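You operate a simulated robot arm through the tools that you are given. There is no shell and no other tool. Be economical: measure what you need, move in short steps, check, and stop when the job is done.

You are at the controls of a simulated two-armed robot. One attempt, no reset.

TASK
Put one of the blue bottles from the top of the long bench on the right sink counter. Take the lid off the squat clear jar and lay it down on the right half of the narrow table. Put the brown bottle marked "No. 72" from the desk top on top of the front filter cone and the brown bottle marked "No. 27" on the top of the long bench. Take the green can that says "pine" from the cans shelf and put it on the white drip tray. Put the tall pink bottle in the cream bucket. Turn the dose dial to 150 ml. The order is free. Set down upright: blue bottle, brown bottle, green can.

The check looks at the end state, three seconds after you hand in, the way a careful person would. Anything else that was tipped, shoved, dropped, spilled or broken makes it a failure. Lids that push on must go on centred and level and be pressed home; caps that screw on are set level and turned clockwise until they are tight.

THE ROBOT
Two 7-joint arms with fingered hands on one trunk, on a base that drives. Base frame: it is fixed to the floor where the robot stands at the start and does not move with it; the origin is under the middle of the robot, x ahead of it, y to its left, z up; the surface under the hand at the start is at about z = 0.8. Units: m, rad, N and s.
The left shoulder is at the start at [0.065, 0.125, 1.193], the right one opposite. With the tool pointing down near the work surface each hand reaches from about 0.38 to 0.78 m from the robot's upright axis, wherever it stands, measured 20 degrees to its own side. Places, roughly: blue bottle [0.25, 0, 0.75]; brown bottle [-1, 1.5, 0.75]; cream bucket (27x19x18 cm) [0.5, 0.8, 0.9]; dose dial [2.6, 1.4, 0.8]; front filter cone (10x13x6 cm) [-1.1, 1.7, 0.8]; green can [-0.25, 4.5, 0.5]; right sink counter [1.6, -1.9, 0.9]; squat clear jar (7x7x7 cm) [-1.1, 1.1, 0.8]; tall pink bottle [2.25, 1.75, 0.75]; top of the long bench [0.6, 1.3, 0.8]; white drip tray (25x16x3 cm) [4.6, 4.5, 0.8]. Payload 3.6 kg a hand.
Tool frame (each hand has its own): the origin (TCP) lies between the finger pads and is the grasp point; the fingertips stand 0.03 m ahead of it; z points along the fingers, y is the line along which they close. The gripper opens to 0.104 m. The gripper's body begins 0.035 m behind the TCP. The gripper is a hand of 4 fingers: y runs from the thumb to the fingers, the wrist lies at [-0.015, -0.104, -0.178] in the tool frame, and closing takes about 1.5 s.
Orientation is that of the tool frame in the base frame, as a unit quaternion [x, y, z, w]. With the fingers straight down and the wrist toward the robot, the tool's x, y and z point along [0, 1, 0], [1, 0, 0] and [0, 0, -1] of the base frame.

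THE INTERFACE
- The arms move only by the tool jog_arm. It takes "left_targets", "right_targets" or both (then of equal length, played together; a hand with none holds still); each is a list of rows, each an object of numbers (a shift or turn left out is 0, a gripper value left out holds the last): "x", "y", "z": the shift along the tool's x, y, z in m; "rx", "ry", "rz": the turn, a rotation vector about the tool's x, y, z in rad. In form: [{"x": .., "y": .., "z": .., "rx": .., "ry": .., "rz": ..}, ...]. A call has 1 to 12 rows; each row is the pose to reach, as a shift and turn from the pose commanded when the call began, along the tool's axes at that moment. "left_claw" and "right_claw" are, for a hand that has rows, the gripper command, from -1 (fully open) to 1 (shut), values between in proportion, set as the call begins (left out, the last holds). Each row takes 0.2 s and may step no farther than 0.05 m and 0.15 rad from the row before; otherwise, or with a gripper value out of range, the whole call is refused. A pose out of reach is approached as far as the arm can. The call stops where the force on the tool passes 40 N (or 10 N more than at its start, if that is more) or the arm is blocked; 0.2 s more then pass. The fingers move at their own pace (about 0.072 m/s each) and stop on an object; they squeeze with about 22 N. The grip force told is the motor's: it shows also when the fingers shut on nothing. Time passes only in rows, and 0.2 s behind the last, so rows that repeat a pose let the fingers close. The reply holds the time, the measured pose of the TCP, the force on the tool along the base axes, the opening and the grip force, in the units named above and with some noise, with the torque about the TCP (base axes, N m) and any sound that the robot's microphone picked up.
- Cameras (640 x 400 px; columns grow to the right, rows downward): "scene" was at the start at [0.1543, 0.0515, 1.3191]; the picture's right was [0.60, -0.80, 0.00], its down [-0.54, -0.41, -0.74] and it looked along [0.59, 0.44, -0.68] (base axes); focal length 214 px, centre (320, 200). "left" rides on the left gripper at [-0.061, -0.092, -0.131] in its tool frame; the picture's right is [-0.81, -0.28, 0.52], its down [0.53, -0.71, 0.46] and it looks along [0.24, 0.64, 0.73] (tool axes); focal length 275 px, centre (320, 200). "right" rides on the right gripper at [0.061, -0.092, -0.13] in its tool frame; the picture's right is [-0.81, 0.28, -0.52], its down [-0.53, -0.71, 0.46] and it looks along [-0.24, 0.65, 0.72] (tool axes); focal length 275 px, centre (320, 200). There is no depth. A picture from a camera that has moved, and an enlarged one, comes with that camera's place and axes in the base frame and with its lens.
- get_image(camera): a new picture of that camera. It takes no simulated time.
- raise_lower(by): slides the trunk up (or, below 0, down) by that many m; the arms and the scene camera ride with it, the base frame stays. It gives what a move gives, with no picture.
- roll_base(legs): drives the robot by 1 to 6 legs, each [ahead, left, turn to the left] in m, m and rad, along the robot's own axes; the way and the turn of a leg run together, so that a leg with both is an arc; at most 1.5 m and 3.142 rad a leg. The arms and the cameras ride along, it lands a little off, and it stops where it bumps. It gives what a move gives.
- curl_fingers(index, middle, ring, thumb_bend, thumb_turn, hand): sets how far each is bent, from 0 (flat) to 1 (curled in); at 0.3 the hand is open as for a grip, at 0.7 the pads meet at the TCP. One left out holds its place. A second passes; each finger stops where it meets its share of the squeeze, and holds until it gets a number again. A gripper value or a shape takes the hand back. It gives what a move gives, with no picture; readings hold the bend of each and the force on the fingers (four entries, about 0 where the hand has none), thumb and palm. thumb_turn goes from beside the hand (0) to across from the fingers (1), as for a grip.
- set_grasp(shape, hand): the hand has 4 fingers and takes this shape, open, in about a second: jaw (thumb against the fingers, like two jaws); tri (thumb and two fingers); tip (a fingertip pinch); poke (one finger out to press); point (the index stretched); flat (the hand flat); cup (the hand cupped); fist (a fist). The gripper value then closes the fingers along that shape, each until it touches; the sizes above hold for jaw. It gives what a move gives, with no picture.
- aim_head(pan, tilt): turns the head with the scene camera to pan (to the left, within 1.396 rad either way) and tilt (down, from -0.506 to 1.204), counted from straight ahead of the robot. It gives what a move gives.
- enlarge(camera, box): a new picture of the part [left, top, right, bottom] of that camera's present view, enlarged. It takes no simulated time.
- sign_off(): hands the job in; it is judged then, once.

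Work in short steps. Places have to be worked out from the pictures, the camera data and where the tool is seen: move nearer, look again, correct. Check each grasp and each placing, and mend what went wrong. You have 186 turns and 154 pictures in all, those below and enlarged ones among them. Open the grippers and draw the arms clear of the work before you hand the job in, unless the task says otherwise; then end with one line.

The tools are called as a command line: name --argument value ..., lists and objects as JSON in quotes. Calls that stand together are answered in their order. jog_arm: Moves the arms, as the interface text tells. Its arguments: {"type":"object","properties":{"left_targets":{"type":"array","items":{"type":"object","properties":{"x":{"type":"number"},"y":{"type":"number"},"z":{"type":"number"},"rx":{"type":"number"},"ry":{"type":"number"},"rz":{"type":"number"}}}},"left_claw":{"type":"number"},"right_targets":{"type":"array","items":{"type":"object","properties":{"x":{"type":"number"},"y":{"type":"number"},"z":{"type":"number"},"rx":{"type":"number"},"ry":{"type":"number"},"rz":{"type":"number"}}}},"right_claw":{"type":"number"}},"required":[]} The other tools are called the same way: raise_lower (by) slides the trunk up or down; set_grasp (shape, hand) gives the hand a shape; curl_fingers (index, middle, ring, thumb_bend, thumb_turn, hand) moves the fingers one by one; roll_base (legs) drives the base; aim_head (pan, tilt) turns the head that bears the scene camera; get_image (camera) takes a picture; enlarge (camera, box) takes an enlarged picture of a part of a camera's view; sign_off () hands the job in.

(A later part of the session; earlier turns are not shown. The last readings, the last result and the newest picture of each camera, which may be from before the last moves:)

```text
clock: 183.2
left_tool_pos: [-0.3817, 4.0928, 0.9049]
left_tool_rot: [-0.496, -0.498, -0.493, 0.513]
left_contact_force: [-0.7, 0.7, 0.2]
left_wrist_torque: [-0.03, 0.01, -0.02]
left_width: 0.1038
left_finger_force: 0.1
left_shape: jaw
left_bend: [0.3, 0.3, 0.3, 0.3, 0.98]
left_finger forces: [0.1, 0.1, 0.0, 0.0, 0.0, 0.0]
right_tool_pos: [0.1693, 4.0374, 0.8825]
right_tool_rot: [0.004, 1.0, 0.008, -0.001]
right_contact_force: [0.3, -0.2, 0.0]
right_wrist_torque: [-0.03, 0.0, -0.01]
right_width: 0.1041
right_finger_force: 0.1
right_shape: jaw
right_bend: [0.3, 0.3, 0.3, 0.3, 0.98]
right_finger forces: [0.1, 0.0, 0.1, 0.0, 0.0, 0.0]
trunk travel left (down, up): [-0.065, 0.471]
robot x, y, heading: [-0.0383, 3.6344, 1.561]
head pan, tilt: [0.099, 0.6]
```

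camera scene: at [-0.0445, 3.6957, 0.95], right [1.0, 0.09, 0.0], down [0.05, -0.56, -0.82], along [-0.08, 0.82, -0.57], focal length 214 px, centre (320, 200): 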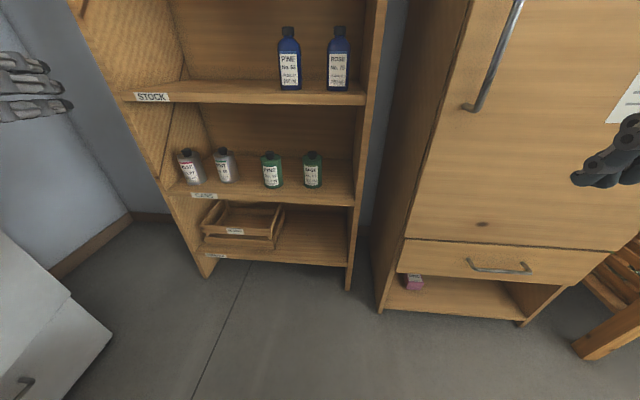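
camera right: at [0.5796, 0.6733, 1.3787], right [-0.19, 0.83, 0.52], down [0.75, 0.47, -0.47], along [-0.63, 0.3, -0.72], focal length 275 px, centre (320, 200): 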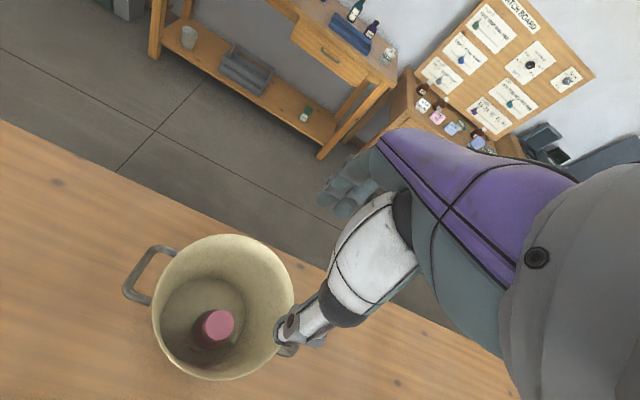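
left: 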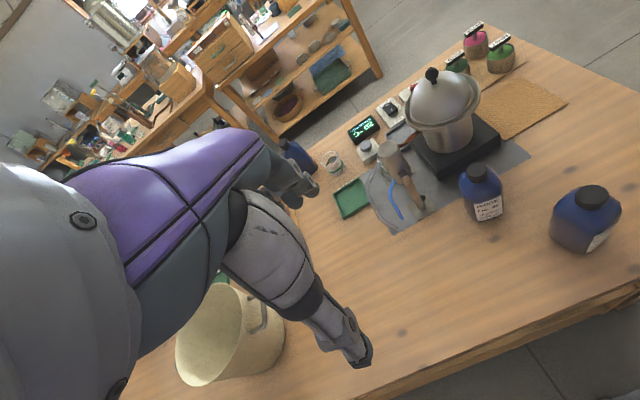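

I'll lower the hand to can height in front of the shelf, aligned with the can.

jog_arm --left_targets '[{"x": -0.045, "y": 0.013}, {"x": -0.09, "y": 0.026}, {"x": -0.135, "y": 0.039}, {"x": -0.18, "y": 0.052}, {"x": -0.225, "y": 0.065}, {"x": -0.27, "y": 0.076}, {"x": -0.317, "y": 0.088}, {"x": -0.317, "y": 0.088}]'

aim_head --pan 0.35 --tilt 0.6

get_image --camera "scene"

get_image --camera "left"

```text
clock: 185.0
left_tool_pos: [-0.2854, 4.0665, 0.6493]
left_tool_rot: [-0.499, -0.502, -0.487, 0.512]
left_contact_force: [-0.1, -1.0, -0.7]
left_wrist_torque: [-0.01, 0.04, 0.02]
left_width: 0.104
left_finger_force: 0.1
left_shape: jaw
left_bend: [0.3, 0.3, 0.3, 0.3, 0.98]
left_finger forces: [0.1, 0.0, 0.0, 0.0, 0.0, 0.0]
left hand out of reach, approached as far as the arm can: row 5, 6, 7, 8
right_tool_pos: [0.1669, 4.0378, 0.8823]
right_tool_rot: [0.003, 1.0, 0.008, -0.002]
right_contact_force: [-0.4, 0.1, 1.5]
right_wrist_torque: [-0.01, 0.01, 0.01]
right_width: 0.1037
right_finger_force: 0.1
right_shape: jaw
right_bend: [0.3, 0.3, 0.3, 0.3, 0.98]
right_finger forces: [0.1, 0.0, 0.0, 0.0, 0.0, 0.0]
trunk travel left (down, up): [-0.065, 0.471]
robot x, y, heading: [-0.0373, 3.6322, 1.565]
head pan, tilt: [0.099, 0.6]
```

```text
clock: 185.8
left_tool_pos: [-0.2854, 4.0677, 0.6497]
left_tool_rot: [-0.499, -0.503, -0.486, 0.512]
left_contact_force: [0.4, 0.1, 0.3]
left_wrist_torque: [-0.01, 0.0, -0.01]
left_width: 0.1041
left_finger_force: 0.1
left_shape: jaw
left_bend: [0.3, 0.3, 0.3, 0.3, 0.98]
left_finger forces: [0.0, 0.0, 0.1, 0.0, 0.0, 0.1]
right_tool_pos: [0.1684, 4.0373, 0.8826]
right_tool_rot: [0.004, 1.0, 0.009, -0.002]
right_contact_force: [0.5, 0.5, -0.4]
right_wrist_torque: [0.04, 0.02, 0.0]
right_width: 0.104
right_finger_force: 0.1
right_shape: jaw
right_bend: [0.3, 0.3, 0.3, 0.3, 0.98]
right_finger forces: [0.0, 0.1, 0.0, 0.1, 0.1, 0.0]
trunk travel left (down, up): [-0.065, 0.471]
robot x, y, heading: [-0.04, 3.6299, 1.563]
head pan, tilt: [0.351, 0.6]
```

```text
111 pictures are left
camera scene: at [-0.0648, 3.913, 0.95], right [0.94, 0.34, 0.0], down [0.19, -0.53, -0.83], along [-0.28, 0.78, -0.56], focal length 214 px, centre (320, 200)
```

scene: 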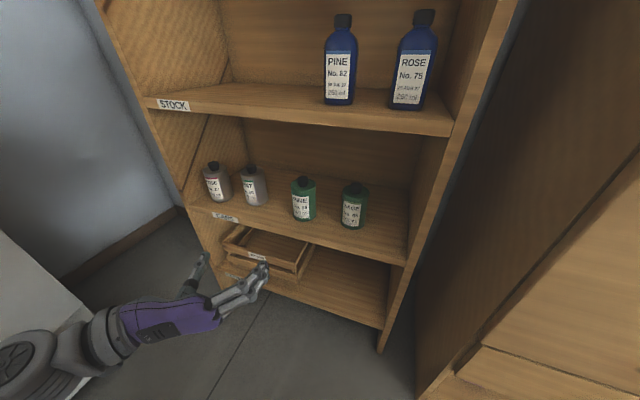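

```text
110 pictures are left
camera left: at [-0.3753, 3.9342, 0.5906], right [-0.31, 0.51, -0.8], down [-0.71, 0.44, 0.55], along [0.63, 0.74, 0.23], focal length 275 px, centre (320, 200)
```

left: 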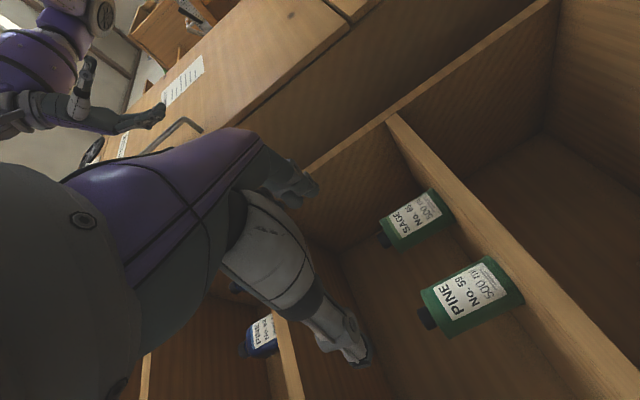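

The hand stops at z 0.65. The trunk has 0.065 m of travel left, so I'll lower it by 0.06.

raise_lower --by -0.06

jog_arm --left_targets '[{"z": 0.0}, {"z": 0.0}]'

get_image --camera "scene"

get_image --camera "left"

```text
clock: 186.8
left_tool_pos: [-0.2851, 4.0766, 0.5973]
left_tool_rot: [-0.504, -0.505, -0.482, 0.508]
left_contact_force: [-0.3, 0.8, 0.2]
left_wrist_torque: [-0.01, 0.0, 0.01]
left_width: 0.104
left_finger_force: 0.1
left_shape: jaw
left_bend: [0.3, 0.3, 0.3, 0.3, 0.98]
left_finger forces: [0.2, 0.1, 0.0, 0.0, 0.1, 0.1]
right_tool_pos: [0.1674, 4.0379, 0.8218]
right_tool_rot: [0.003, 1.0, 0.009, -0.001]
right_contact_force: [-0.1, 0.1, -0.3]
right_wrist_torque: [-0.07, 0.01, 0.02]
right_width: 0.104
right_finger_force: 0.2
right_shape: jaw
right_bend: [0.3, 0.3, 0.3, 0.3, 0.98]
right_finger forces: [0.1, 0.0, 0.0, 0.0, 0.0, 0.0]
trunk travel left (down, up): [-0.005, 0.531]
robot x, y, heading: [-0.039, 3.6287, 1.57]
head pan, tilt: [0.351, 0.6]
```

```text
clock: 187.4
left_tool_pos: [-0.2861, 4.0761, 0.5969]
left_tool_rot: [-0.503, -0.505, -0.483, 0.509]
left_contact_force: [0.3, 0.0, 0.0]
left_wrist_torque: [0.01, 0.01, 0.01]
left_width: 0.104
left_finger_force: 0.1
left_shape: jaw
left_bend: [0.3, 0.3, 0.3, 0.3, 0.98]
left_finger forces: [0.0, 0.1, 0.1, 0.0, 0.0, 0.1]
right_tool_pos: [0.1678, 4.0377, 0.8229]
right_tool_rot: [0.003, 1.0, 0.009, -0.002]
right_contact_force: [0.3, 0.2, -0.2]
right_wrist_torque: [-0.01, 0.0, -0.03]
right_width: 0.104
right_finger_force: 0.1
right_shape: jaw
right_bend: [0.3, 0.3, 0.3, 0.3, 0.98]
right_finger forces: [0.1, 0.0, 0.1, 0.1, 0.0, 0.0]
trunk travel left (down, up): [-0.005, 0.531]
robot x, y, heading: [-0.0338, 3.6357, 1.567]
head pan, tilt: [0.351, 0.6]
```

```text
109 pictures are left
camera scene: at [-0.0648, 3.9253, 0.902], right [0.94, 0.34, 0.0], down [0.19, -0.53, -0.83], along [-0.28, 0.78, -0.56], focal length 214 px, centre (320, 200)
```

scene: 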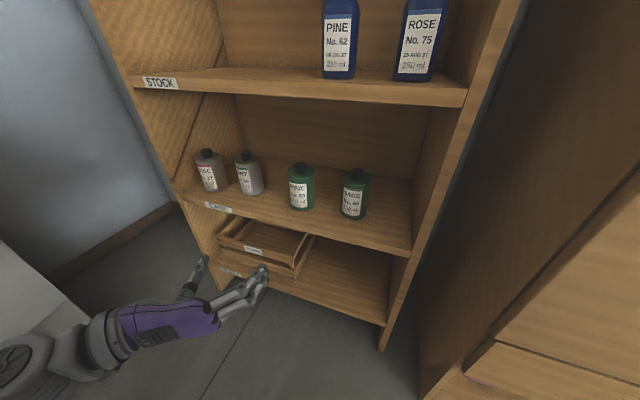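

```text
108 pictures are left
camera left: at [-0.3753, 3.9417, 0.5409], right [-0.31, 0.49, -0.81], down [-0.71, 0.45, 0.54], along [0.63, 0.75, 0.22], focal length 275 px, centre (320, 200)
```

left: 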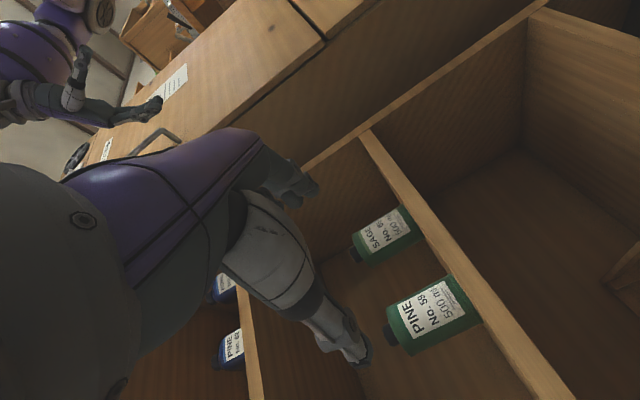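

Triangulated from both cameras, the can is at (-0.291, 4.397), with its body from z 0.55 to 0.63. I'll raise the grip to z of about 0.605 to clear the shelf board and advance partway.

jog_arm --left_targets '[{"x": 0.012, "y": 0.001, "z": 0.04}, {"x": 0.013, "y": 0.002, "z": 0.08}, {"x": 0.013, "y": 0.003, "z": 0.12}, {"x": 0.013, "y": 0.003, "z": 0.16}, {"x": 0.013, "y": 0.004, "z": 0.2}, {"x": 0.013, "y": 0.004, "z": 0.22}]'

get_image --camera "scene"

get_image --camera "left"

```text
clock: 188.8
left_tool_pos: [-0.2874, 4.2957, 0.6073]
left_tool_rot: [-0.502, -0.505, -0.483, 0.509]
left_contact_force: [-0.1, -0.8, 0.2]
left_wrist_torque: [0.01, -0.01, -0.01]
left_width: 0.1041
left_finger_force: 0.1
left_shape: jaw
left_bend: [0.3, 0.3, 0.3, 0.3, 0.97]
left_finger forces: [0.1, 0.0, 0.0, 0.0, 0.1, 0.0]
left hand out of reach, approached as far as the arm can: row 1, 2, 3
right_tool_pos: [0.1686, 4.038, 0.822]
right_tool_rot: [0.003, 1.0, 0.009, -0.001]
right_contact_force: [0.7, -0.4, -0.8]
right_wrist_torque: [-0.01, -0.04, 0.05]
right_width: 0.1038
right_finger_force: 0.1
right_shape: jaw
right_bend: [0.3, 0.3, 0.3, 0.3, 0.98]
right_finger forces: [0.1, 0.0, 0.0, 0.1, 0.1, 0.0]
trunk travel left (down, up): [-0.005, 0.531]
robot x, y, heading: [-0.0377, 3.6325, 1.568]
head pan, tilt: [0.351, 0.6]
```

```text
107 pictures are left
camera scene: at [-0.0648, 3.9253, 0.902], right [0.94, 0.34, 0.0], down [0.19, -0.53, -0.83], along [-0.28, 0.78, -0.56], focal length 214 px, centre (320, 200)
```

scene: 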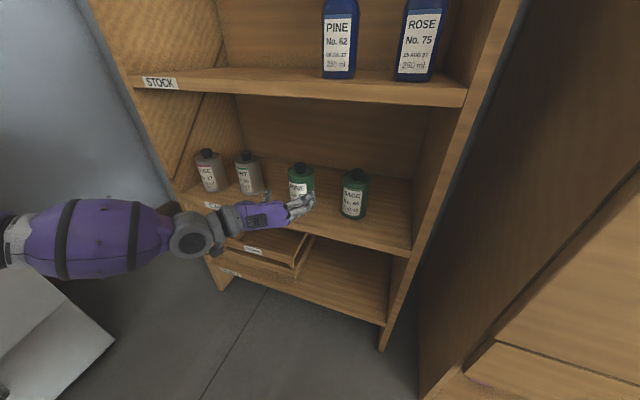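

```text
106 pictures are left
camera left: at [-0.377, 4.1615, 0.5511], right [-0.31, 0.49, -0.81], down [-0.71, 0.45, 0.54], along [0.63, 0.75, 0.22], focal length 275 px, centre (320, 200)
```

left: 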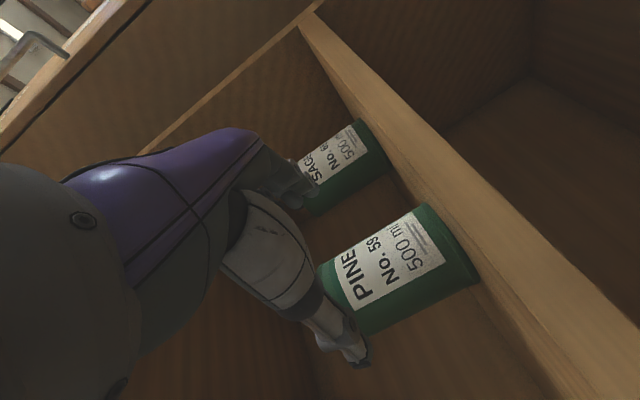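

The can lies squarely between thumb and fingers. I'll advance the last 0.1 m and close.

jog_arm --left_targets '[{"z": 0.035}, {"z": 0.07}, {"z": 0.1}, {"z": 0.102}]'

jog_arm --left_targets '[{"z": 0}, {"z": 0}, {"z": 0}, {"z": 0}, {"z": 0}, {"z": 0}, {"z": 0}, {"z": 0}]' --left_claw 1

enlarge --camera "scene" --box '[180, 120, 400, 260]'

```text
clock: 189.8
left_tool_pos: [-0.2905, 4.3983, 0.605]
left_tool_rot: [-0.503, -0.506, -0.482, 0.508]
left_contact_force: [-0.6, -0.2, -0.3]
left_wrist_torque: [-0.01, 0.01, 0.02]
left_width: 0.1039
left_finger_force: 0.1
left_shape: jaw
left_bend: [0.3, 0.3, 0.3, 0.3, 0.97]
left_finger forces: [0.1, 0.0, 0.0, 0.0, 0.0, 0.0]
right_tool_pos: [0.1669, 4.0374, 0.8216]
right_tool_rot: [0.003, 1.0, 0.008, -0.001]
right_contact_force: [-0.6, 0.3, 1.1]
right_wrist_torque: [-0.04, 0.01, 0.03]
right_width: 0.1041
right_finger_force: 0.1
right_shape: jaw
right_bend: [0.3, 0.3, 0.3, 0.3, 0.98]
right_finger forces: [0.0, 0.1, 0.1, 0.1, 0.0, 0.1]
trunk travel left (down, up): [-0.005, 0.531]
robot x, y, heading: [-0.0359, 3.6332, 1.563]
head pan, tilt: [0.351, 0.6]
```

```text
clock: 191.6
left_tool_pos: [-0.2907, 4.3971, 0.6036]
left_tool_rot: [-0.504, -0.506, -0.482, 0.509]
left_contact_force: [-0.8, 1.3, 0.9]
left_wrist_torque: [-0.01, 0.05, -0.01]
left_width: 0.0549
left_finger_force: 22.1
left_shape: jaw
left_bend: [0.75, 0.45, 0.4, 0.69, 1.0]
left_finger forces: [15.6, 6.8, 2.6, 0.1, 25.4, 0.1]
right_tool_pos: [0.169, 4.0385, 0.8228]
right_tool_rot: [0.004, 1.0, 0.008, -0.003]
right_contact_force: [0.2, -0.6, 0.3]
right_wrist_torque: [0.03, 0.06, -0.01]
right_width: 0.104
right_finger_force: 0.1
right_shape: jaw
right_bend: [0.3, 0.3, 0.3, 0.3, 0.98]
right_finger forces: [0.0, 0.0, 0.0, 0.1, 0.1, 0.0]
trunk travel left (down, up): [-0.005, 0.531]
robot x, y, heading: [-0.0375, 3.6336, 1.563]
head pan, tilt: [0.351, 0.6]
```

```text
2.86 times, centred on (290, 190) of scene
camera zoom: at [-0.0648, 3.9254, 0.9019], right [0.94, 0.34, 0.0], down [0.19, -0.53, -0.82], along [-0.28, 0.78, -0.57], focal length 613 px, centre (406, 229)
```

zoom: 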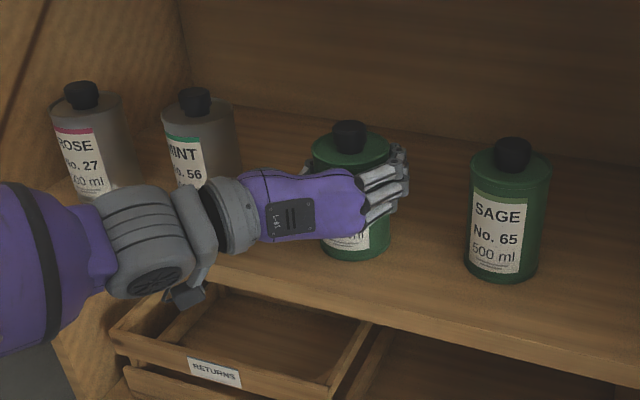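

The grip is good, on the body. I'll lift 3 cm, then draw straight out.

jog_arm --left_targets '[{"x": 0.015}, {"x": 0.03}, {"x": 0.04}, {"x": 0.042, "z": -0.04}, {"x": 0.044, "z": -0.08}, {"x": 0.046, "z": -0.12}, {"x": 0.048, "z": -0.16}, {"x": 0.05, "z": -0.2}, {"x": 0.06, "z": -0.24}]'

get_image --camera "scene"

```text
clock: 193.6
left_tool_pos: [-0.28, 4.159, 0.672]
left_tool_rot: [-0.504, -0.505, -0.482, 0.508]
left_contact_force: [-0.2, 0.1, -6.2]
left_wrist_torque: [0.0, -0.04, -0.01]
left_width: 0.0542
left_finger_force: 21.9
left_shape: jaw
left_bend: [0.75, 0.46, 0.41, 0.69, 0.98]
left_finger forces: [16.3, 6.0, 2.3, 0.1, 24.9, 0.0]
right_tool_pos: [0.1681, 4.0389, 0.8221]
right_tool_rot: [0.003, 1.0, 0.009, -0.002]
right_contact_force: [-1.0, -0.3, 0.0]
right_wrist_torque: [0.02, 0.0, 0.0]
right_width: 0.1038
right_finger_force: 0.1
right_shape: jaw
right_bend: [0.3, 0.3, 0.3, 0.3, 0.98]
right_finger forces: [0.0, 0.0, 0.0, 0.1, 0.0, 0.0]
trunk travel left (down, up): [-0.005, 0.531]
robot x, y, heading: [-0.0358, 3.6307, 1.568]
head pan, tilt: [0.351, 0.6]
```

```text
104 pictures are left
camera scene: at [-0.0649, 3.9254, 0.9019], right [0.94, 0.34, 0.0], down [0.19, -0.53, -0.83], along [-0.28, 0.78, -0.56], focal length 214 px, centre (320, 200)
```

scene: 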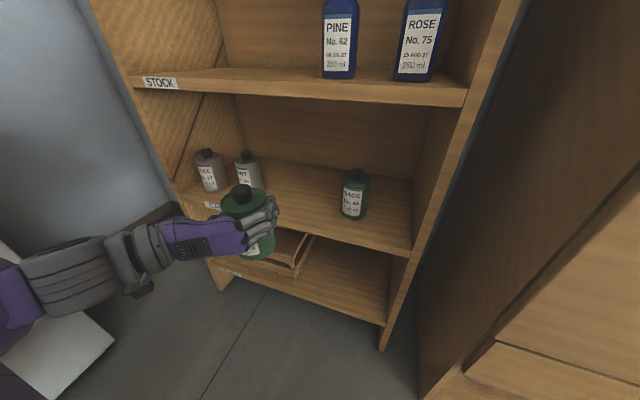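

The can is out. I'll back away, raise the trunk, and turn toward +x to see the way to the drip tray.

roll_base --legs '[[-0.35, 0, 0]]'

raise_lower --by 0.4

roll_base --legs '[[0, -0.35, -1.57]]'

aim_head --pan 0.1 --tilt 0.3

get_image --camera "scene"

```text
clock: 195.8
left_tool_pos: [-0.2865, 3.8028, 0.6709]
left_tool_rot: [-0.502, -0.507, -0.48, 0.51]
left_contact_force: [0.6, -0.4, -5.1]
left_wrist_torque: [-0.01, 0.02, 0.01]
left_width: 0.0545
left_finger_force: 21.5
left_shape: jaw
left_bend: [0.75, 0.46, 0.41, 0.69, 0.98]
left_finger forces: [16.4, 6.0, 2.4, 0.1, 24.8, 0.0]
right_tool_pos: [0.1643, 3.6856, 0.8223]
right_tool_rot: [0.0, 1.0, 0.009, -0.002]
right_contact_force: [0.0, -0.5, -0.3]
right_wrist_torque: [-0.02, 0.01, -0.01]
right_width: 0.104
right_finger_force: 0.1
right_shape: jaw
right_bend: [0.3, 0.3, 0.3, 0.3, 0.98]
right_finger forces: [0.0, 0.0, 0.1, 0.0, 0.0, 0.0]
trunk travel left (down, up): [-0.005, 0.531]
robot x, y, heading: [-0.0382, 3.279, 1.572]
head pan, tilt: [0.351, 0.6]
```

```text
clock: 199.7
left_tool_pos: [-0.286, 3.804, 1.0702]
left_tool_rot: [-0.502, -0.508, -0.48, 0.51]
left_contact_force: [0.4, 0.5, -5.4]
left_wrist_torque: [0.03, 0.02, -0.01]
left_width: 0.0547
left_finger_force: 21.6
left_shape: jaw
left_bend: [0.75, 0.46, 0.41, 0.69, 0.98]
left_finger forces: [16.2, 6.0, 2.5, 0.0, 24.7, 0.0]
right_tool_pos: [0.1645, 3.6866, 1.2221]
right_tool_rot: [0.0, 1.0, 0.008, -0.002]
right_contact_force: [0.6, 0.1, 0.0]
right_wrist_torque: [0.03, 0.01, 0.0]
right_width: 0.1042
right_finger_force: 0.1
right_shape: jaw
right_bend: [0.3, 0.3, 0.3, 0.3, 0.98]
right_finger forces: [0.0, 0.0, 0.0, 0.1, 0.0, 0.0]
trunk travel left (down, up): [-0.405, 0.131]
robot x, y, heading: [-0.0374, 3.2824, 1.575]
head pan, tilt: [0.351, 0.6]
```

```text
clock: 203.9
left_tool_pos: [0.7109, 3.2978, 1.07]
left_tool_rot: [0.714, -0.001, 0.7, -0.015]
left_contact_force: [-0.1, -0.6, -5.9]
left_wrist_torque: [0.01, 0.0, 0.0]
left_width: 0.0538
left_finger_force: 22.1
left_shape: jaw
left_bend: [0.75, 0.46, 0.41, 0.69, 0.98]
left_finger forces: [16.0, 5.9, 2.3, 0.0, 24.1, 0.0]
right_tool_pos: [0.5873, 2.8479, 1.2221]
right_tool_rot: [0.712, 0.703, 0.008, 0.004]
right_contact_force: [0.2, -0.5, -0.2]
right_wrist_torque: [0.0, 0.0, 0.03]
right_width: 0.1038
right_finger_force: 0.0
right_shape: jaw
right_bend: [0.3, 0.3, 0.3, 0.3, 0.98]
right_finger forces: [0.0, 0.0, 0.0, 0.0, 0.0, 0.1]
trunk travel left (down, up): [-0.405, 0.131]
robot x, y, heading: [0.1833, 3.0583, -0.012]
head pan, tilt: [0.351, 0.6]
cut short: leg 1
```

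```text
clock: 204.7
left_tool_pos: [0.711, 3.2977, 1.0709]
left_tool_rot: [0.714, -0.001, 0.7, -0.016]
left_contact_force: [0.7, -0.5, -5.7]
left_wrist_torque: [0.01, -0.02, 0.02]
left_width: 0.0541
left_finger_force: 21.8
left_shape: jaw
left_bend: [0.75, 0.46, 0.41, 0.69, 0.98]
left_finger forces: [15.8, 5.9, 2.4, 0.0, 24.1, 0.0]
right_tool_pos: [0.5886, 2.8482, 1.223]
right_tool_rot: [0.711, 0.703, 0.007, 0.005]
right_contact_force: [-0.2, -0.7, -0.4]
right_wrist_torque: [-0.03, -0.01, 0.01]
right_width: 0.1041
right_finger_force: 0.1
right_shape: jaw
right_bend: [0.3, 0.3, 0.3, 0.3, 0.98]
right_finger forces: [0.0, 0.0, 0.0, 0.1, 0.1, 0.1]
trunk travel left (down, up): [-0.405, 0.131]
robot x, y, heading: [0.1831, 3.0548, -0.013]
head pan, tilt: [0.099, 0.3]
```

```text
103 pictures are left
camera scene: at [0.3728, 3.0647, 1.3368], right [0.09, -1.0, 0.0], down [-0.3, -0.03, -0.95], along [0.95, 0.08, -0.3], focal length 214 px, centre (320, 200)
```

scene: 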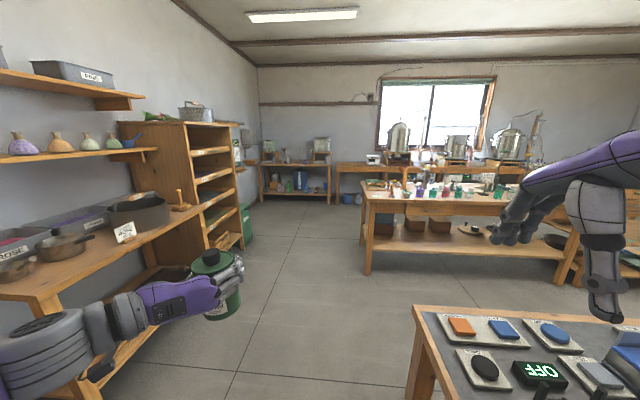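

The way ahead is clear. I'll drive along y of about 3.25 toward the far corner table.

roll_base --legs '[[1.4, 0.25, 0], [1.45, 0, 0.02]]'

aim_head --pan 0.5 --tilt 0.35

get_image --camera "scene"

```text
clock: 218.8
left_tool_pos: [3.6001, 3.4902, 1.0707]
left_tool_rot: [0.714, 0.006, 0.7, -0.023]
left_contact_force: [-0.2, 0.4, -5.6]
left_wrist_torque: [0.02, -0.01, 0.01]
left_width: 0.054
left_finger_force: 21.6
left_shape: jaw
left_bend: [0.75, 0.46, 0.41, 0.69, 0.98]
left_finger forces: [15.9, 5.9, 2.3, 0.0, 24.0, 0.0]
right_tool_pos: [3.4845, 3.0396, 1.2224]
right_tool_rot: [0.705, 0.709, 0.007, 0.005]
right_contact_force: [0.2, 0.5, -0.7]
right_wrist_torque: [0.02, -0.02, -0.02]
right_width: 0.1038
right_finger_force: 0.1
right_shape: jaw
right_bend: [0.3, 0.3, 0.3, 0.3, 0.98]
right_finger forces: [0.0, 0.0, 0.1, 0.0, 0.0, 0.0]
trunk travel left (down, up): [-0.405, 0.131]
robot x, y, heading: [3.0782, 3.2391, 0.01]
head pan, tilt: [0.099, 0.3]
```

```text
clock: 219.7
left_tool_pos: [3.5981, 3.4911, 1.0706]
left_tool_rot: [0.713, 0.007, 0.7, -0.023]
left_contact_force: [-0.1, -0.2, -5.3]
left_wrist_torque: [0.04, -0.02, 0.0]
left_width: 0.054
left_finger_force: 21.8
left_shape: jaw
left_bend: [0.75, 0.46, 0.41, 0.69, 0.98]
left_finger forces: [15.8, 5.9, 2.4, 0.0, 23.9, 0.0]
right_tool_pos: [3.483, 3.0389, 1.2219]
right_tool_rot: [0.705, 0.709, 0.007, 0.005]
right_contact_force: [0.4, -0.5, 0.7]
right_wrist_torque: [0.01, 0.01, -0.03]
right_width: 0.104
right_finger_force: 0.0
right_shape: jaw
right_bend: [0.3, 0.3, 0.3, 0.3, 0.98]
right_finger forces: [0.1, 0.0, 0.0, 0.0, 0.1, 0.0]
trunk travel left (down, up): [-0.405, 0.131]
robot x, y, heading: [3.0771, 3.2345, 0.006]
head pan, tilt: [0.499, 0.351]
```

```text
102 pictures are left
camera scene: at [3.254, 3.2862, 1.3321], right [0.49, -0.87, 0.0], down [-0.3, -0.17, -0.94], along [0.82, 0.46, -0.34], focal length 214 px, centre (320, 200)
```

scene: 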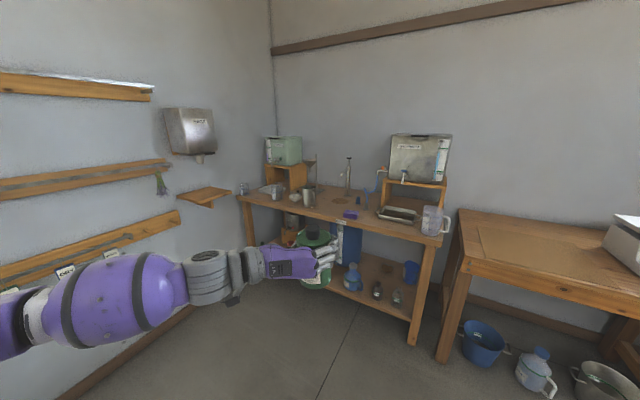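

The corner table has two water vessels. I'll enlarge to find the white drip tray.

enlarge --camera "scene" --box '[230, 120, 470, 260]'

```text
2.67 times, centred on (350, 190) of scene
camera zoom: at [3.254, 3.2862, 1.3321], right [0.49, -0.87, 0.0], down [-0.3, -0.17, -0.94], along [0.82, 0.46, -0.34], focal length 572 px, centre (240, 227)
```

zoom: 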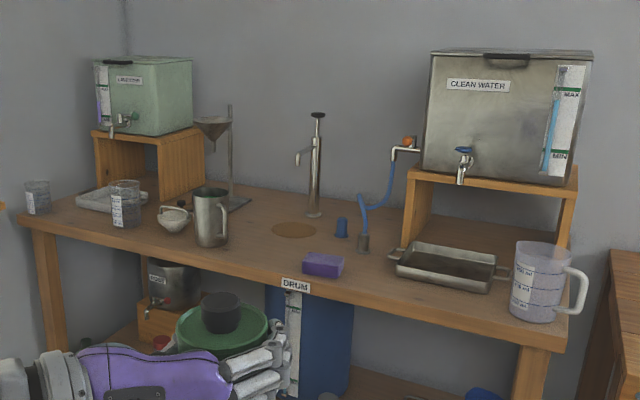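

The white drip tray is at the left end of the corner table near (4.55, 4.46), under the green dispenser's tap and behind two glass beakers. I'll move closer, at an angle, for an accurate look.

roll_base --legs '[[0.5, 0.4, 0], [0, 0, 0.5]]'

aim_head --pan 0.2 --tilt 0.55

get_image --camera "scene"

get_image --camera "left"

```text
clock: 225.0
left_tool_pos: [3.9207, 4.1007, 1.0702]
left_tool_rot: [0.692, 0.177, 0.674, -0.19]
left_contact_force: [-0.2, -0.5, -6.2]
left_wrist_torque: [0.03, -0.01, 0.01]
left_width: 0.0539
left_finger_force: 22.0
left_shape: jaw
left_bend: [0.75, 0.46, 0.42, 0.69, 0.98]
left_finger forces: [15.6, 5.9, 2.5, 0.0, 23.7, 0.0]
right_tool_pos: [4.0296, 3.6467, 1.2234]
right_tool_rot: [0.514, 0.858, 0.009, 0.003]
right_contact_force: [0.0, 0.2, 0.6]
right_wrist_torque: [-0.01, 0.03, -0.02]
right_width: 0.1041
right_finger_force: 0.2
right_shape: jaw
right_bend: [0.3, 0.3, 0.3, 0.3, 0.98]
right_finger forces: [0.0, 0.1, 0.0, 0.1, 0.1, 0.1]
trunk travel left (down, up): [-0.405, 0.131]
robot x, y, heading: [3.5757, 3.6325, 0.489]
head pan, tilt: [0.499, 0.351]
```

```text
clock: 225.8
left_tool_pos: [3.9198, 4.0992, 1.0698]
left_tool_rot: [0.691, 0.177, 0.674, -0.19]
left_contact_force: [-0.1, -0.5, -5.5]
left_wrist_torque: [0.02, 0.03, 0.0]
left_width: 0.0539
left_finger_force: 21.3
left_shape: jaw
left_bend: [0.75, 0.46, 0.42, 0.69, 0.98]
left_finger forces: [15.7, 6.0, 2.4, 0.0, 23.7, 0.1]
right_tool_pos: [4.0288, 3.6474, 1.2218]
right_tool_rot: [0.514, 0.858, 0.008, 0.003]
right_contact_force: [-0.4, -0.1, 0.0]
right_wrist_torque: [0.01, 0.0, -0.01]
right_width: 0.1039
right_finger_force: 0.1
right_shape: jaw
right_bend: [0.3, 0.3, 0.3, 0.3, 0.98]
right_finger forces: [0.1, 0.0, 0.0, 0.1, 0.1, 0.0]
trunk travel left (down, up): [-0.405, 0.131]
robot x, y, heading: [3.5747, 3.6326, 0.487]
head pan, tilt: [0.201, 0.55]
```

```text
100 pictures are left
camera scene: at [3.7285, 3.7377, 1.3139], right [0.64, -0.77, 0.0], down [-0.4, -0.33, -0.85], along [0.66, 0.54, -0.52], focal length 214 px, centre (320, 200)
```

scene: 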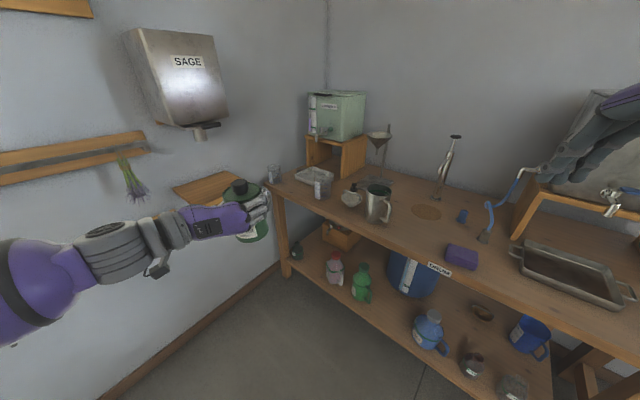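

```text
99 pictures are left
camera left: at [3.7593, 4.1142, 1.0138], right [0.29, 0.51, -0.81], down [0.05, 0.84, 0.54], along [0.96, -0.2, 0.21], focal length 275 px, centre (320, 200)
```

left: 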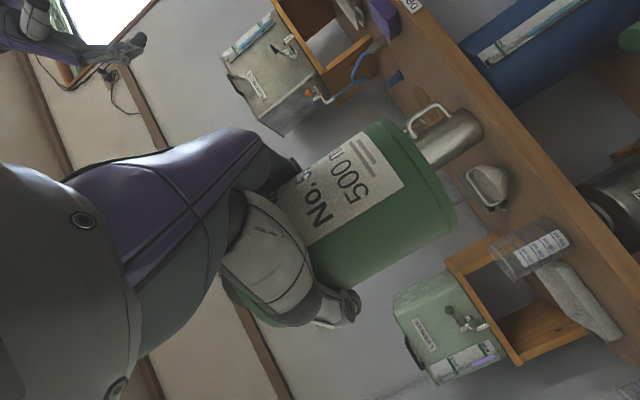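

Let me enlarge the corner for measuring the tray, beakers and tap.

enlarge --camera "scene" --box '[250, 80, 410, 230]'

```text
2.67 times, centred on (330, 155) of scene
camera zoom: at [3.7285, 3.7377, 1.3139], right [0.64, -0.77, 0.0], down [-0.4, -0.33, -0.85], along [0.66, 0.54, -0.52], focal length 572 px, centre (293, 320)
```

zoom: 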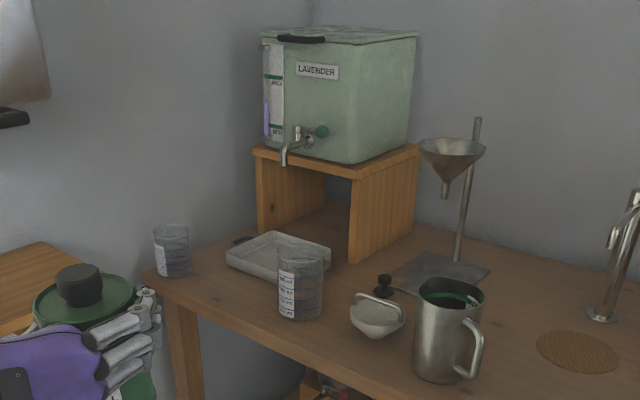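

Measured: the table is at z of about 0.772, the tray spans x 4.49 to 4.65 and y 4.39 to 4.55, the beakers are at (4.45, 4.31) and (4.40, 4.60), and the tap tip is at (4.60, 4.47, 0.99). I'll lift the right hand out of the way, then drive in diagonally.

jog_arm --right_targets '[{"z": -0.05}, {"z": -0.1}, {"z": -0.14}]'

roll_base --legs '[[0.5, 0.042, 0]]'

raise_lower --by -0.13

aim_head --pan 0.35 --tilt 0.6

get_image --camera "scene"

get_image --camera "left"

```text
clock: 226.6
left_tool_pos: [3.92, 4.1002, 1.07]
left_tool_rot: [0.691, 0.179, 0.674, -0.19]
left_contact_force: [0.7, 0.2, -5.4]
left_wrist_torque: [-0.01, -0.02, 0.01]
left_width: 0.0538
left_finger_force: 22.3
left_shape: jaw
left_bend: [0.75, 0.46, 0.42, 0.69, 0.98]
left_finger forces: [15.7, 5.8, 2.4, 0.1, 23.9, 0.0]
right_tool_pos: [4.026, 3.6483, 1.3611]
right_tool_rot: [0.515, 0.857, 0.008, 0.003]
right_contact_force: [-0.2, -0.2, 0.0]
right_wrist_torque: [-0.01, -0.01, 0.01]
right_width: 0.1038
right_finger_force: 0.0
right_shape: jaw
right_bend: [0.3, 0.3, 0.3, 0.3, 0.98]
right_finger forces: [0.0, 0.0, 0.1, 0.1, 0.1, 0.0]
trunk travel left (down, up): [-0.405, 0.131]
robot x, y, heading: [3.5716, 3.6338, 0.494]
head pan, tilt: [0.201, 0.55]
```

```text
clock: 229.6
left_tool_pos: [4.3415, 4.3732, 1.0713]
left_tool_rot: [0.692, 0.177, 0.674, -0.189]
left_contact_force: [0.2, 0.0, -5.3]
left_wrist_torque: [0.02, 0.01, -0.01]
left_width: 0.0541
left_finger_force: 21.5
left_shape: jaw
left_bend: [0.75, 0.46, 0.42, 0.69, 0.98]
left_finger forces: [15.7, 5.9, 2.3, 0.1, 23.8, 0.0]
right_tool_pos: [4.4481, 3.9237, 1.3603]
right_tool_rot: [0.514, 0.858, 0.009, 0.003]
right_contact_force: [1.5, -0.5, -0.1]
right_wrist_torque: [0.02, 0.02, 0.0]
right_width: 0.1038
right_finger_force: 0.1
right_shape: jaw
right_bend: [0.3, 0.3, 0.3, 0.3, 0.98]
right_finger forces: [0.0, 0.0, 0.0, 0.0, 0.1, 0.0]
trunk travel left (down, up): [-0.405, 0.131]
robot x, y, heading: [3.9967, 3.9111, 0.497]
head pan, tilt: [0.201, 0.55]
```

```text
clock: 231.2
left_tool_pos: [4.3412, 4.374, 0.94]
left_tool_rot: [0.691, 0.178, 0.674, -0.19]
left_contact_force: [0.1, -0.2, -5.8]
left_wrist_torque: [-0.03, -0.03, 0.0]
left_width: 0.0538
left_finger_force: 21.9
left_shape: jaw
left_bend: [0.75, 0.46, 0.42, 0.69, 0.98]
left_finger forces: [15.7, 5.9, 2.4, 0.1, 23.8, 0.0]
right_tool_pos: [4.4467, 3.9233, 1.2322]
right_tool_rot: [0.514, 0.858, 0.008, 0.003]
right_contact_force: [0.1, -0.1, -1.1]
right_wrist_torque: [-0.02, -0.04, -0.01]
right_width: 0.104
right_finger_force: 0.1
right_shape: jaw
right_bend: [0.3, 0.3, 0.3, 0.3, 0.98]
right_finger forces: [0.1, 0.1, 0.0, 0.1, 0.0, 0.0]
trunk travel left (down, up): [-0.275, 0.261]
robot x, y, heading: [3.9945, 3.9128, 0.49]
head pan, tilt: [0.201, 0.55]
```

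```text
clock: 231.9
left_tool_pos: [4.3415, 4.3738, 0.9395]
left_tool_rot: [0.691, 0.177, 0.675, -0.19]
left_contact_force: [0.1, 0.4, -5.2]
left_wrist_torque: [-0.02, -0.01, -0.01]
left_width: 0.0539
left_finger_force: 21.3
left_shape: jaw
left_bend: [0.75, 0.46, 0.42, 0.69, 0.98]
left_finger forces: [15.7, 5.7, 2.3, 0.1, 23.9, 0.0]
right_tool_pos: [4.4474, 3.9246, 1.2295]
right_tool_rot: [0.514, 0.858, 0.008, 0.003]
right_contact_force: [-0.6, -0.2, 0.0]
right_wrist_torque: [-0.01, -0.05, 0.02]
right_width: 0.1037
right_finger_force: 0.1
right_shape: jaw
right_bend: [0.3, 0.3, 0.3, 0.3, 0.98]
right_finger forces: [0.1, 0.0, 0.1, 0.0, 0.1, 0.0]
trunk travel left (down, up): [-0.275, 0.261]
robot x, y, heading: [3.997, 3.9112, 0.489]
head pan, tilt: [0.351, 0.6]
```

```text
97 pictures are left
camera scene: at [4.1663, 4.0347, 1.1806], right [0.75, -0.67, 0.0], down [-0.38, -0.42, -0.82], along [0.55, 0.62, -0.57], focal length 214 px, centre (320, 200)
```

scene: 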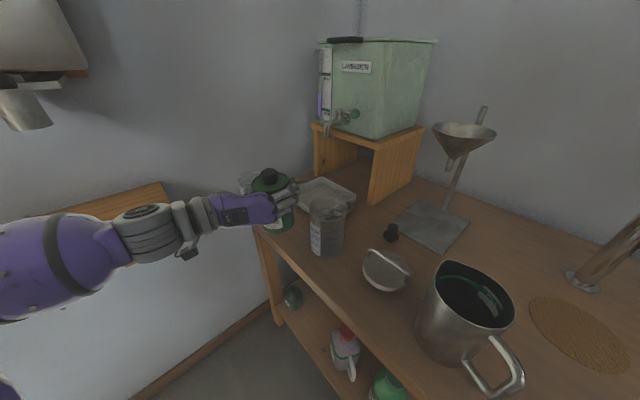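

```text
96 pictures are left
camera left: at [4.1804, 4.3884, 0.8838], right [0.29, 0.51, -0.81], down [0.05, 0.84, 0.54], along [0.96, -0.2, 0.21], focal length 275 px, centre (320, 200)
```

left: 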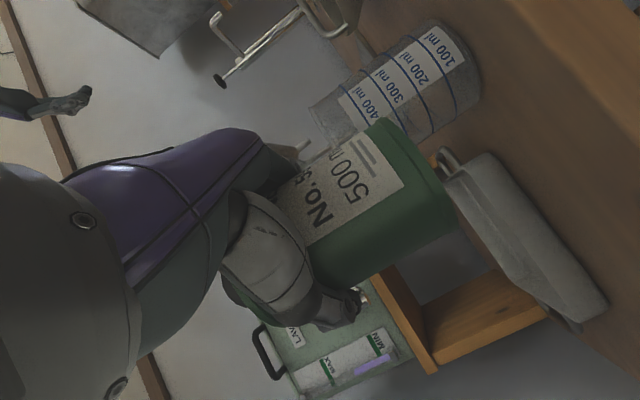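

The tray looks rotated relative to the table. I'll take a closer look.

enlarge --camera "scene" --box '[220, 110, 400, 280]'

```text
2.35 times, centred on (310, 195) of scene
camera zoom: at [4.1663, 4.0347, 1.1806], right [0.75, -0.67, 0.0], down [-0.38, -0.42, -0.82], along [0.55, 0.62, -0.57], focal length 505 px, centre (344, 212)
```

zoom: 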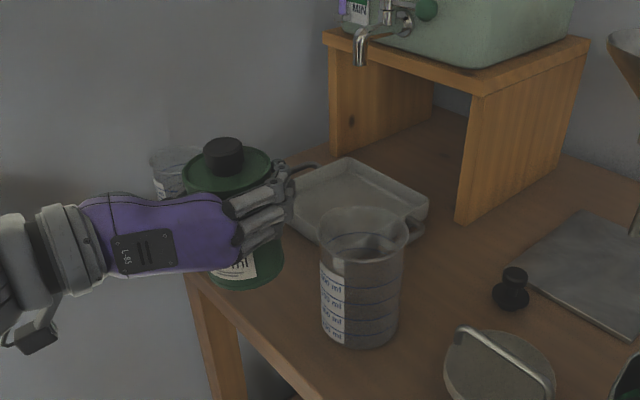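

The tray body spans about x 4.47 to 4.63 and y 4.39 to 4.55, with handles on the y ends. I'll advance at the current height with a slight left bias to pass beaker 1, and stop just short of the target.

jog_arm --left_targets '[{"y": -0.025, "x": 0.003}, {"y": -0.025, "z": 0.04, "x": 0.003}, {"y": -0.025, "z": 0.08, "x": 0.004}, {"y": -0.025, "z": 0.12, "x": 0.004}, {"y": -0.02, "z": 0.16, "x": 0.004}, {"y": -0.01, "z": 0.19, "x": 0.004}, {"y": 0.0, "z": 0.21, "x": 0.004}]'

get_image --camera "scene"

get_image --camera "left"

```text
clock: 233.5
left_tool_pos: [4.5243, 4.481, 0.9384]
left_tool_rot: [0.693, 0.177, 0.673, -0.19]
left_contact_force: [-0.2, -0.2, -4.4]
left_wrist_torque: [0.02, -0.02, 0.02]
left_width: 0.0528
left_finger_force: 22.1
left_shape: jaw
left_bend: [0.75, 0.47, 0.42, 0.7, 0.99]
left_finger forces: [17.3, 5.9, 2.6, 0.0, 24.9, 0.1]
right_tool_pos: [4.4473, 3.9233, 1.2298]
right_tool_rot: [0.515, 0.857, 0.008, 0.002]
right_contact_force: [-0.2, 0.3, 0.1]
right_wrist_torque: [-0.01, -0.02, -0.01]
right_width: 0.104
right_finger_force: 0.1
right_shape: jaw
right_bend: [0.3, 0.3, 0.3, 0.3, 0.98]
right_finger forces: [0.0, 0.1, 0.1, 0.0, 0.0, 0.0]
trunk travel left (down, up): [-0.275, 0.261]
robot x, y, heading: [4.0002, 3.9081, 0.491]
head pan, tilt: [0.351, 0.6]
```

```text
94 pictures are left
camera scene: at [4.1666, 4.0345, 1.1806], right [0.75, -0.67, 0.0], down [-0.38, -0.42, -0.82], along [0.55, 0.62, -0.57], focal length 214 px, centre (320, 200)
```

scene: 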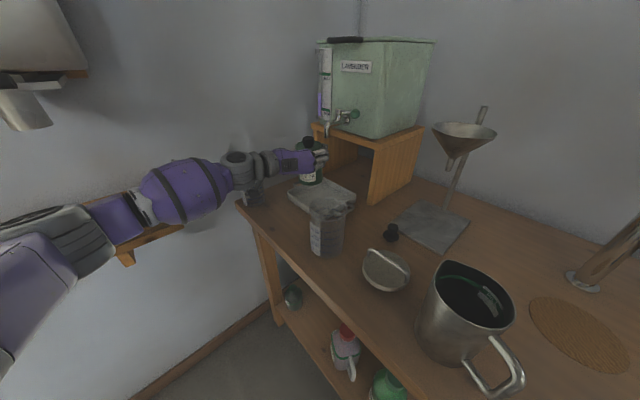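

```text
93 pictures are left
camera left: at [4.3633, 4.4945, 0.8829], right [0.28, 0.51, -0.81], down [0.05, 0.84, 0.54], along [0.96, -0.2, 0.21], focal length 275 px, centre (320, 200)
```

left: 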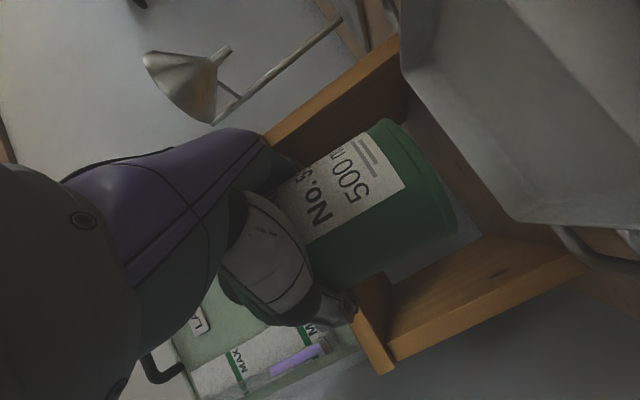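

enlarge --camera "scene" --box '[220, 100, 400, 270]'

```text
2.35 times, centred on (310, 185) of scene
camera zoom: at [4.1666, 4.0345, 1.1806], right [0.75, -0.67, 0.0], down [-0.38, -0.42, -0.82], along [0.55, 0.62, -0.57], focal length 505 px, centre (344, 235)
```

zoom: 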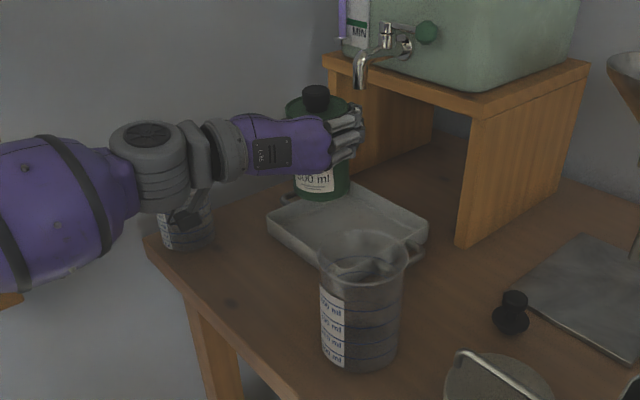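

The left-camera geometry gives the can bottom about 0.077 below the TCP, so the hand's camera mount should just clear the table. I'll shift to the tray centre and descend most of the way.

jog_arm --left_targets '[{"y": 0.004, "z": 0.005, "x": -0.015}, {"y": 0.008, "z": 0.01, "x": -0.03}, {"y": 0.012, "z": 0.014, "x": -0.045}, {"y": 0.015, "z": 0.017, "x": -0.06}]'

enlarge --camera "scene" --box '[220, 100, 400, 270]'

get_image --camera "left"

```text
clock: 234.5
left_tool_pos: [4.5499, 4.4604, 0.8851]
left_tool_rot: [0.691, 0.172, 0.676, -0.189]
left_contact_force: [-0.3, -0.1, -6.1]
left_wrist_torque: [-0.01, -0.01, 0.0]
left_width: 0.0528
left_finger_force: 22.2
left_shape: jaw
left_bend: [0.75, 0.47, 0.42, 0.71, 0.99]
left_finger forces: [17.2, 5.5, 2.6, 0.0, 24.7, 0.0]
right_tool_pos: [4.4502, 3.9105, 1.2297]
right_tool_rot: [0.515, 0.857, 0.011, 0.0]
right_contact_force: [0.0, 0.0, 0.6]
right_wrist_torque: [0.0, -0.01, -0.01]
right_width: 0.104
right_finger_force: 0.1
right_shape: jaw
right_bend: [0.3, 0.3, 0.3, 0.3, 0.98]
right_finger forces: [0.1, 0.0, 0.1, 0.0, 0.0, 0.1]
trunk travel left (down, up): [-0.275, 0.261]
robot x, y, heading: [3.9974, 3.9088, 0.488]
head pan, tilt: [0.351, 0.6]
```

```text
2.35 times, centred on (310, 185) of scene
camera zoom: at [4.1697, 4.0237, 1.1812], right [0.74, -0.67, -0.01], down [-0.38, -0.41, -0.83], along [0.55, 0.62, -0.56], focal length 505 px, centre (344, 235)
```

zoom: 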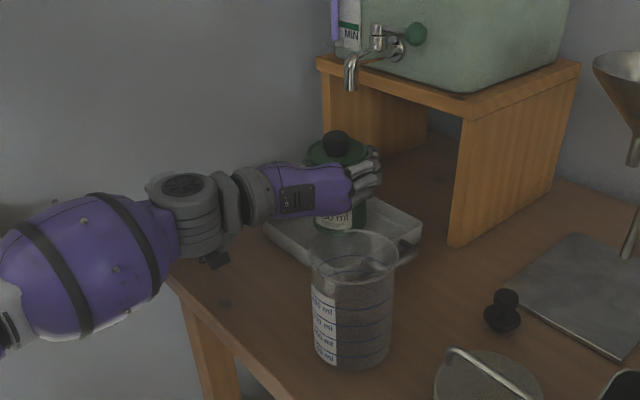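

```text
90 pictures are left
camera left: at [4.3896, 4.4778, 0.8274], right [0.29, 0.51, -0.81], down [0.06, 0.83, 0.55], along [0.95, -0.21, 0.22], focal length 275 px, centre (320, 200)
```

left: 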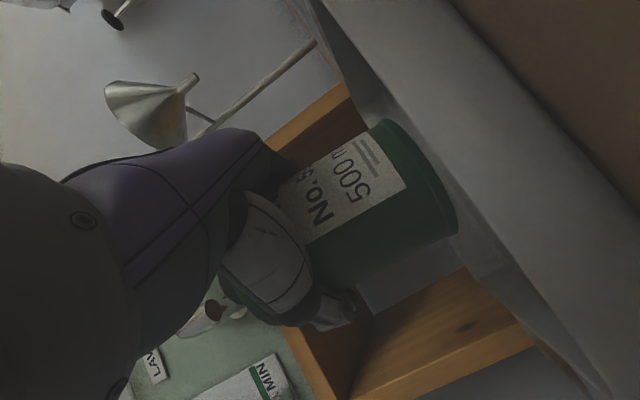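

The trunk has tilted slightly, so the left forearm is probably pressing on the small wall shelf. I'll rise again and look left.

jog_arm --left_targets '[{"x": 0.02}, {"x": 0.04}, {"x": 0.055}]'

aim_head --pan 0.7 --tilt 0.5

get_image --camera "scene"

```text
clock: 235.3
left_tool_pos: [4.5447, 4.4762, 0.9322]
left_tool_rot: [0.692, 0.178, 0.673, -0.191]
left_contact_force: [0.8, -0.1, -5.7]
left_wrist_torque: [0.0, 0.01, 0.01]
left_width: 0.0527
left_finger_force: 21.6
left_shape: jaw
left_bend: [0.75, 0.47, 0.43, 0.71, 0.99]
left_finger forces: [17.3, 5.1, 2.4, 0.0, 24.8, 0.1]
right_tool_pos: [4.4466, 3.9219, 1.2301]
right_tool_rot: [0.514, 0.858, 0.009, 0.002]
right_contact_force: [0.4, -0.4, -0.6]
right_wrist_torque: [0.05, 0.02, 0.0]
right_width: 0.1035
right_finger_force: 0.1
right_shape: jaw
right_bend: [0.3, 0.3, 0.3, 0.3, 0.98]
right_finger forces: [0.1, 0.0, 0.0, 0.0, 0.0, 0.0]
trunk travel left (down, up): [-0.275, 0.261]
robot x, y, heading: [3.9971, 3.9104, 0.494]
head pan, tilt: [0.351, 0.6]
```

```text
clock: 236.1
left_tool_pos: [4.5467, 4.4743, 0.933]
left_tool_rot: [0.692, 0.177, 0.674, -0.19]
left_contact_force: [0.6, 0.4, -5.6]
left_wrist_torque: [0.04, -0.03, 0.04]
left_width: 0.0527
left_finger_force: 21.5
left_shape: jaw
left_bend: [0.75, 0.47, 0.43, 0.71, 0.99]
left_finger forces: [17.2, 5.0, 2.4, 0.0, 24.7, 0.0]
right_tool_pos: [4.4474, 3.9238, 1.2314]
right_tool_rot: [0.514, 0.858, 0.008, 0.003]
right_contact_force: [-0.6, 0.1, -0.2]
right_wrist_torque: [-0.03, -0.01, 0.01]
right_width: 0.1037
right_finger_force: 0.1
right_shape: jaw
right_bend: [0.3, 0.3, 0.3, 0.3, 0.98]
right_finger forces: [0.0, 0.0, 0.1, 0.0, 0.0, 0.0]
trunk travel left (down, up): [-0.275, 0.261]
robot x, y, heading: [3.9994, 3.9081, 0.49]
head pan, tilt: [0.7, 0.499]
```

```text
89 pictures are left
camera scene: at [4.1413, 4.0532, 1.1896], right [0.93, -0.37, 0.0], down [-0.18, -0.45, -0.88], along [0.32, 0.82, -0.48], focal length 214 px, centre (320, 200)
```

scene: 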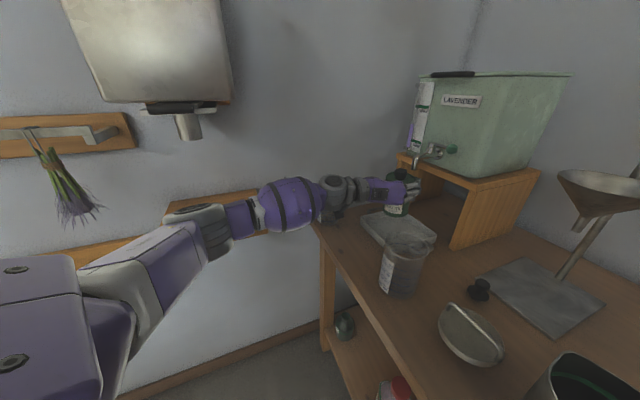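

enlarge --camera "scene" --box '[250, 150, 450, 290]'

```text
2.86 times, centred on (350, 220) of scene
camera zoom: at [4.1413, 4.0532, 1.1896], right [0.93, -0.37, 0.0], down [-0.18, -0.45, -0.88], along [0.32, 0.82, -0.48], focal length 613 px, centre (234, 143)
```

zoom: 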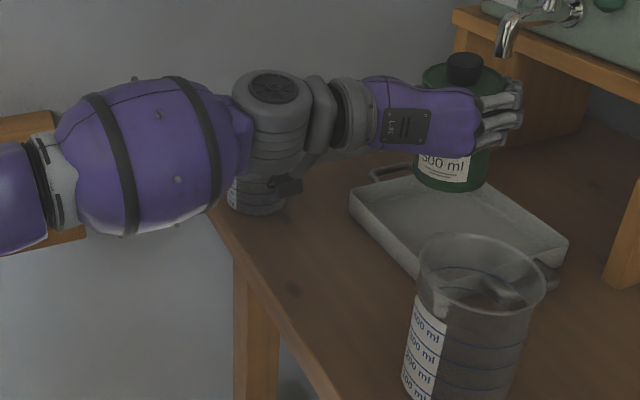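

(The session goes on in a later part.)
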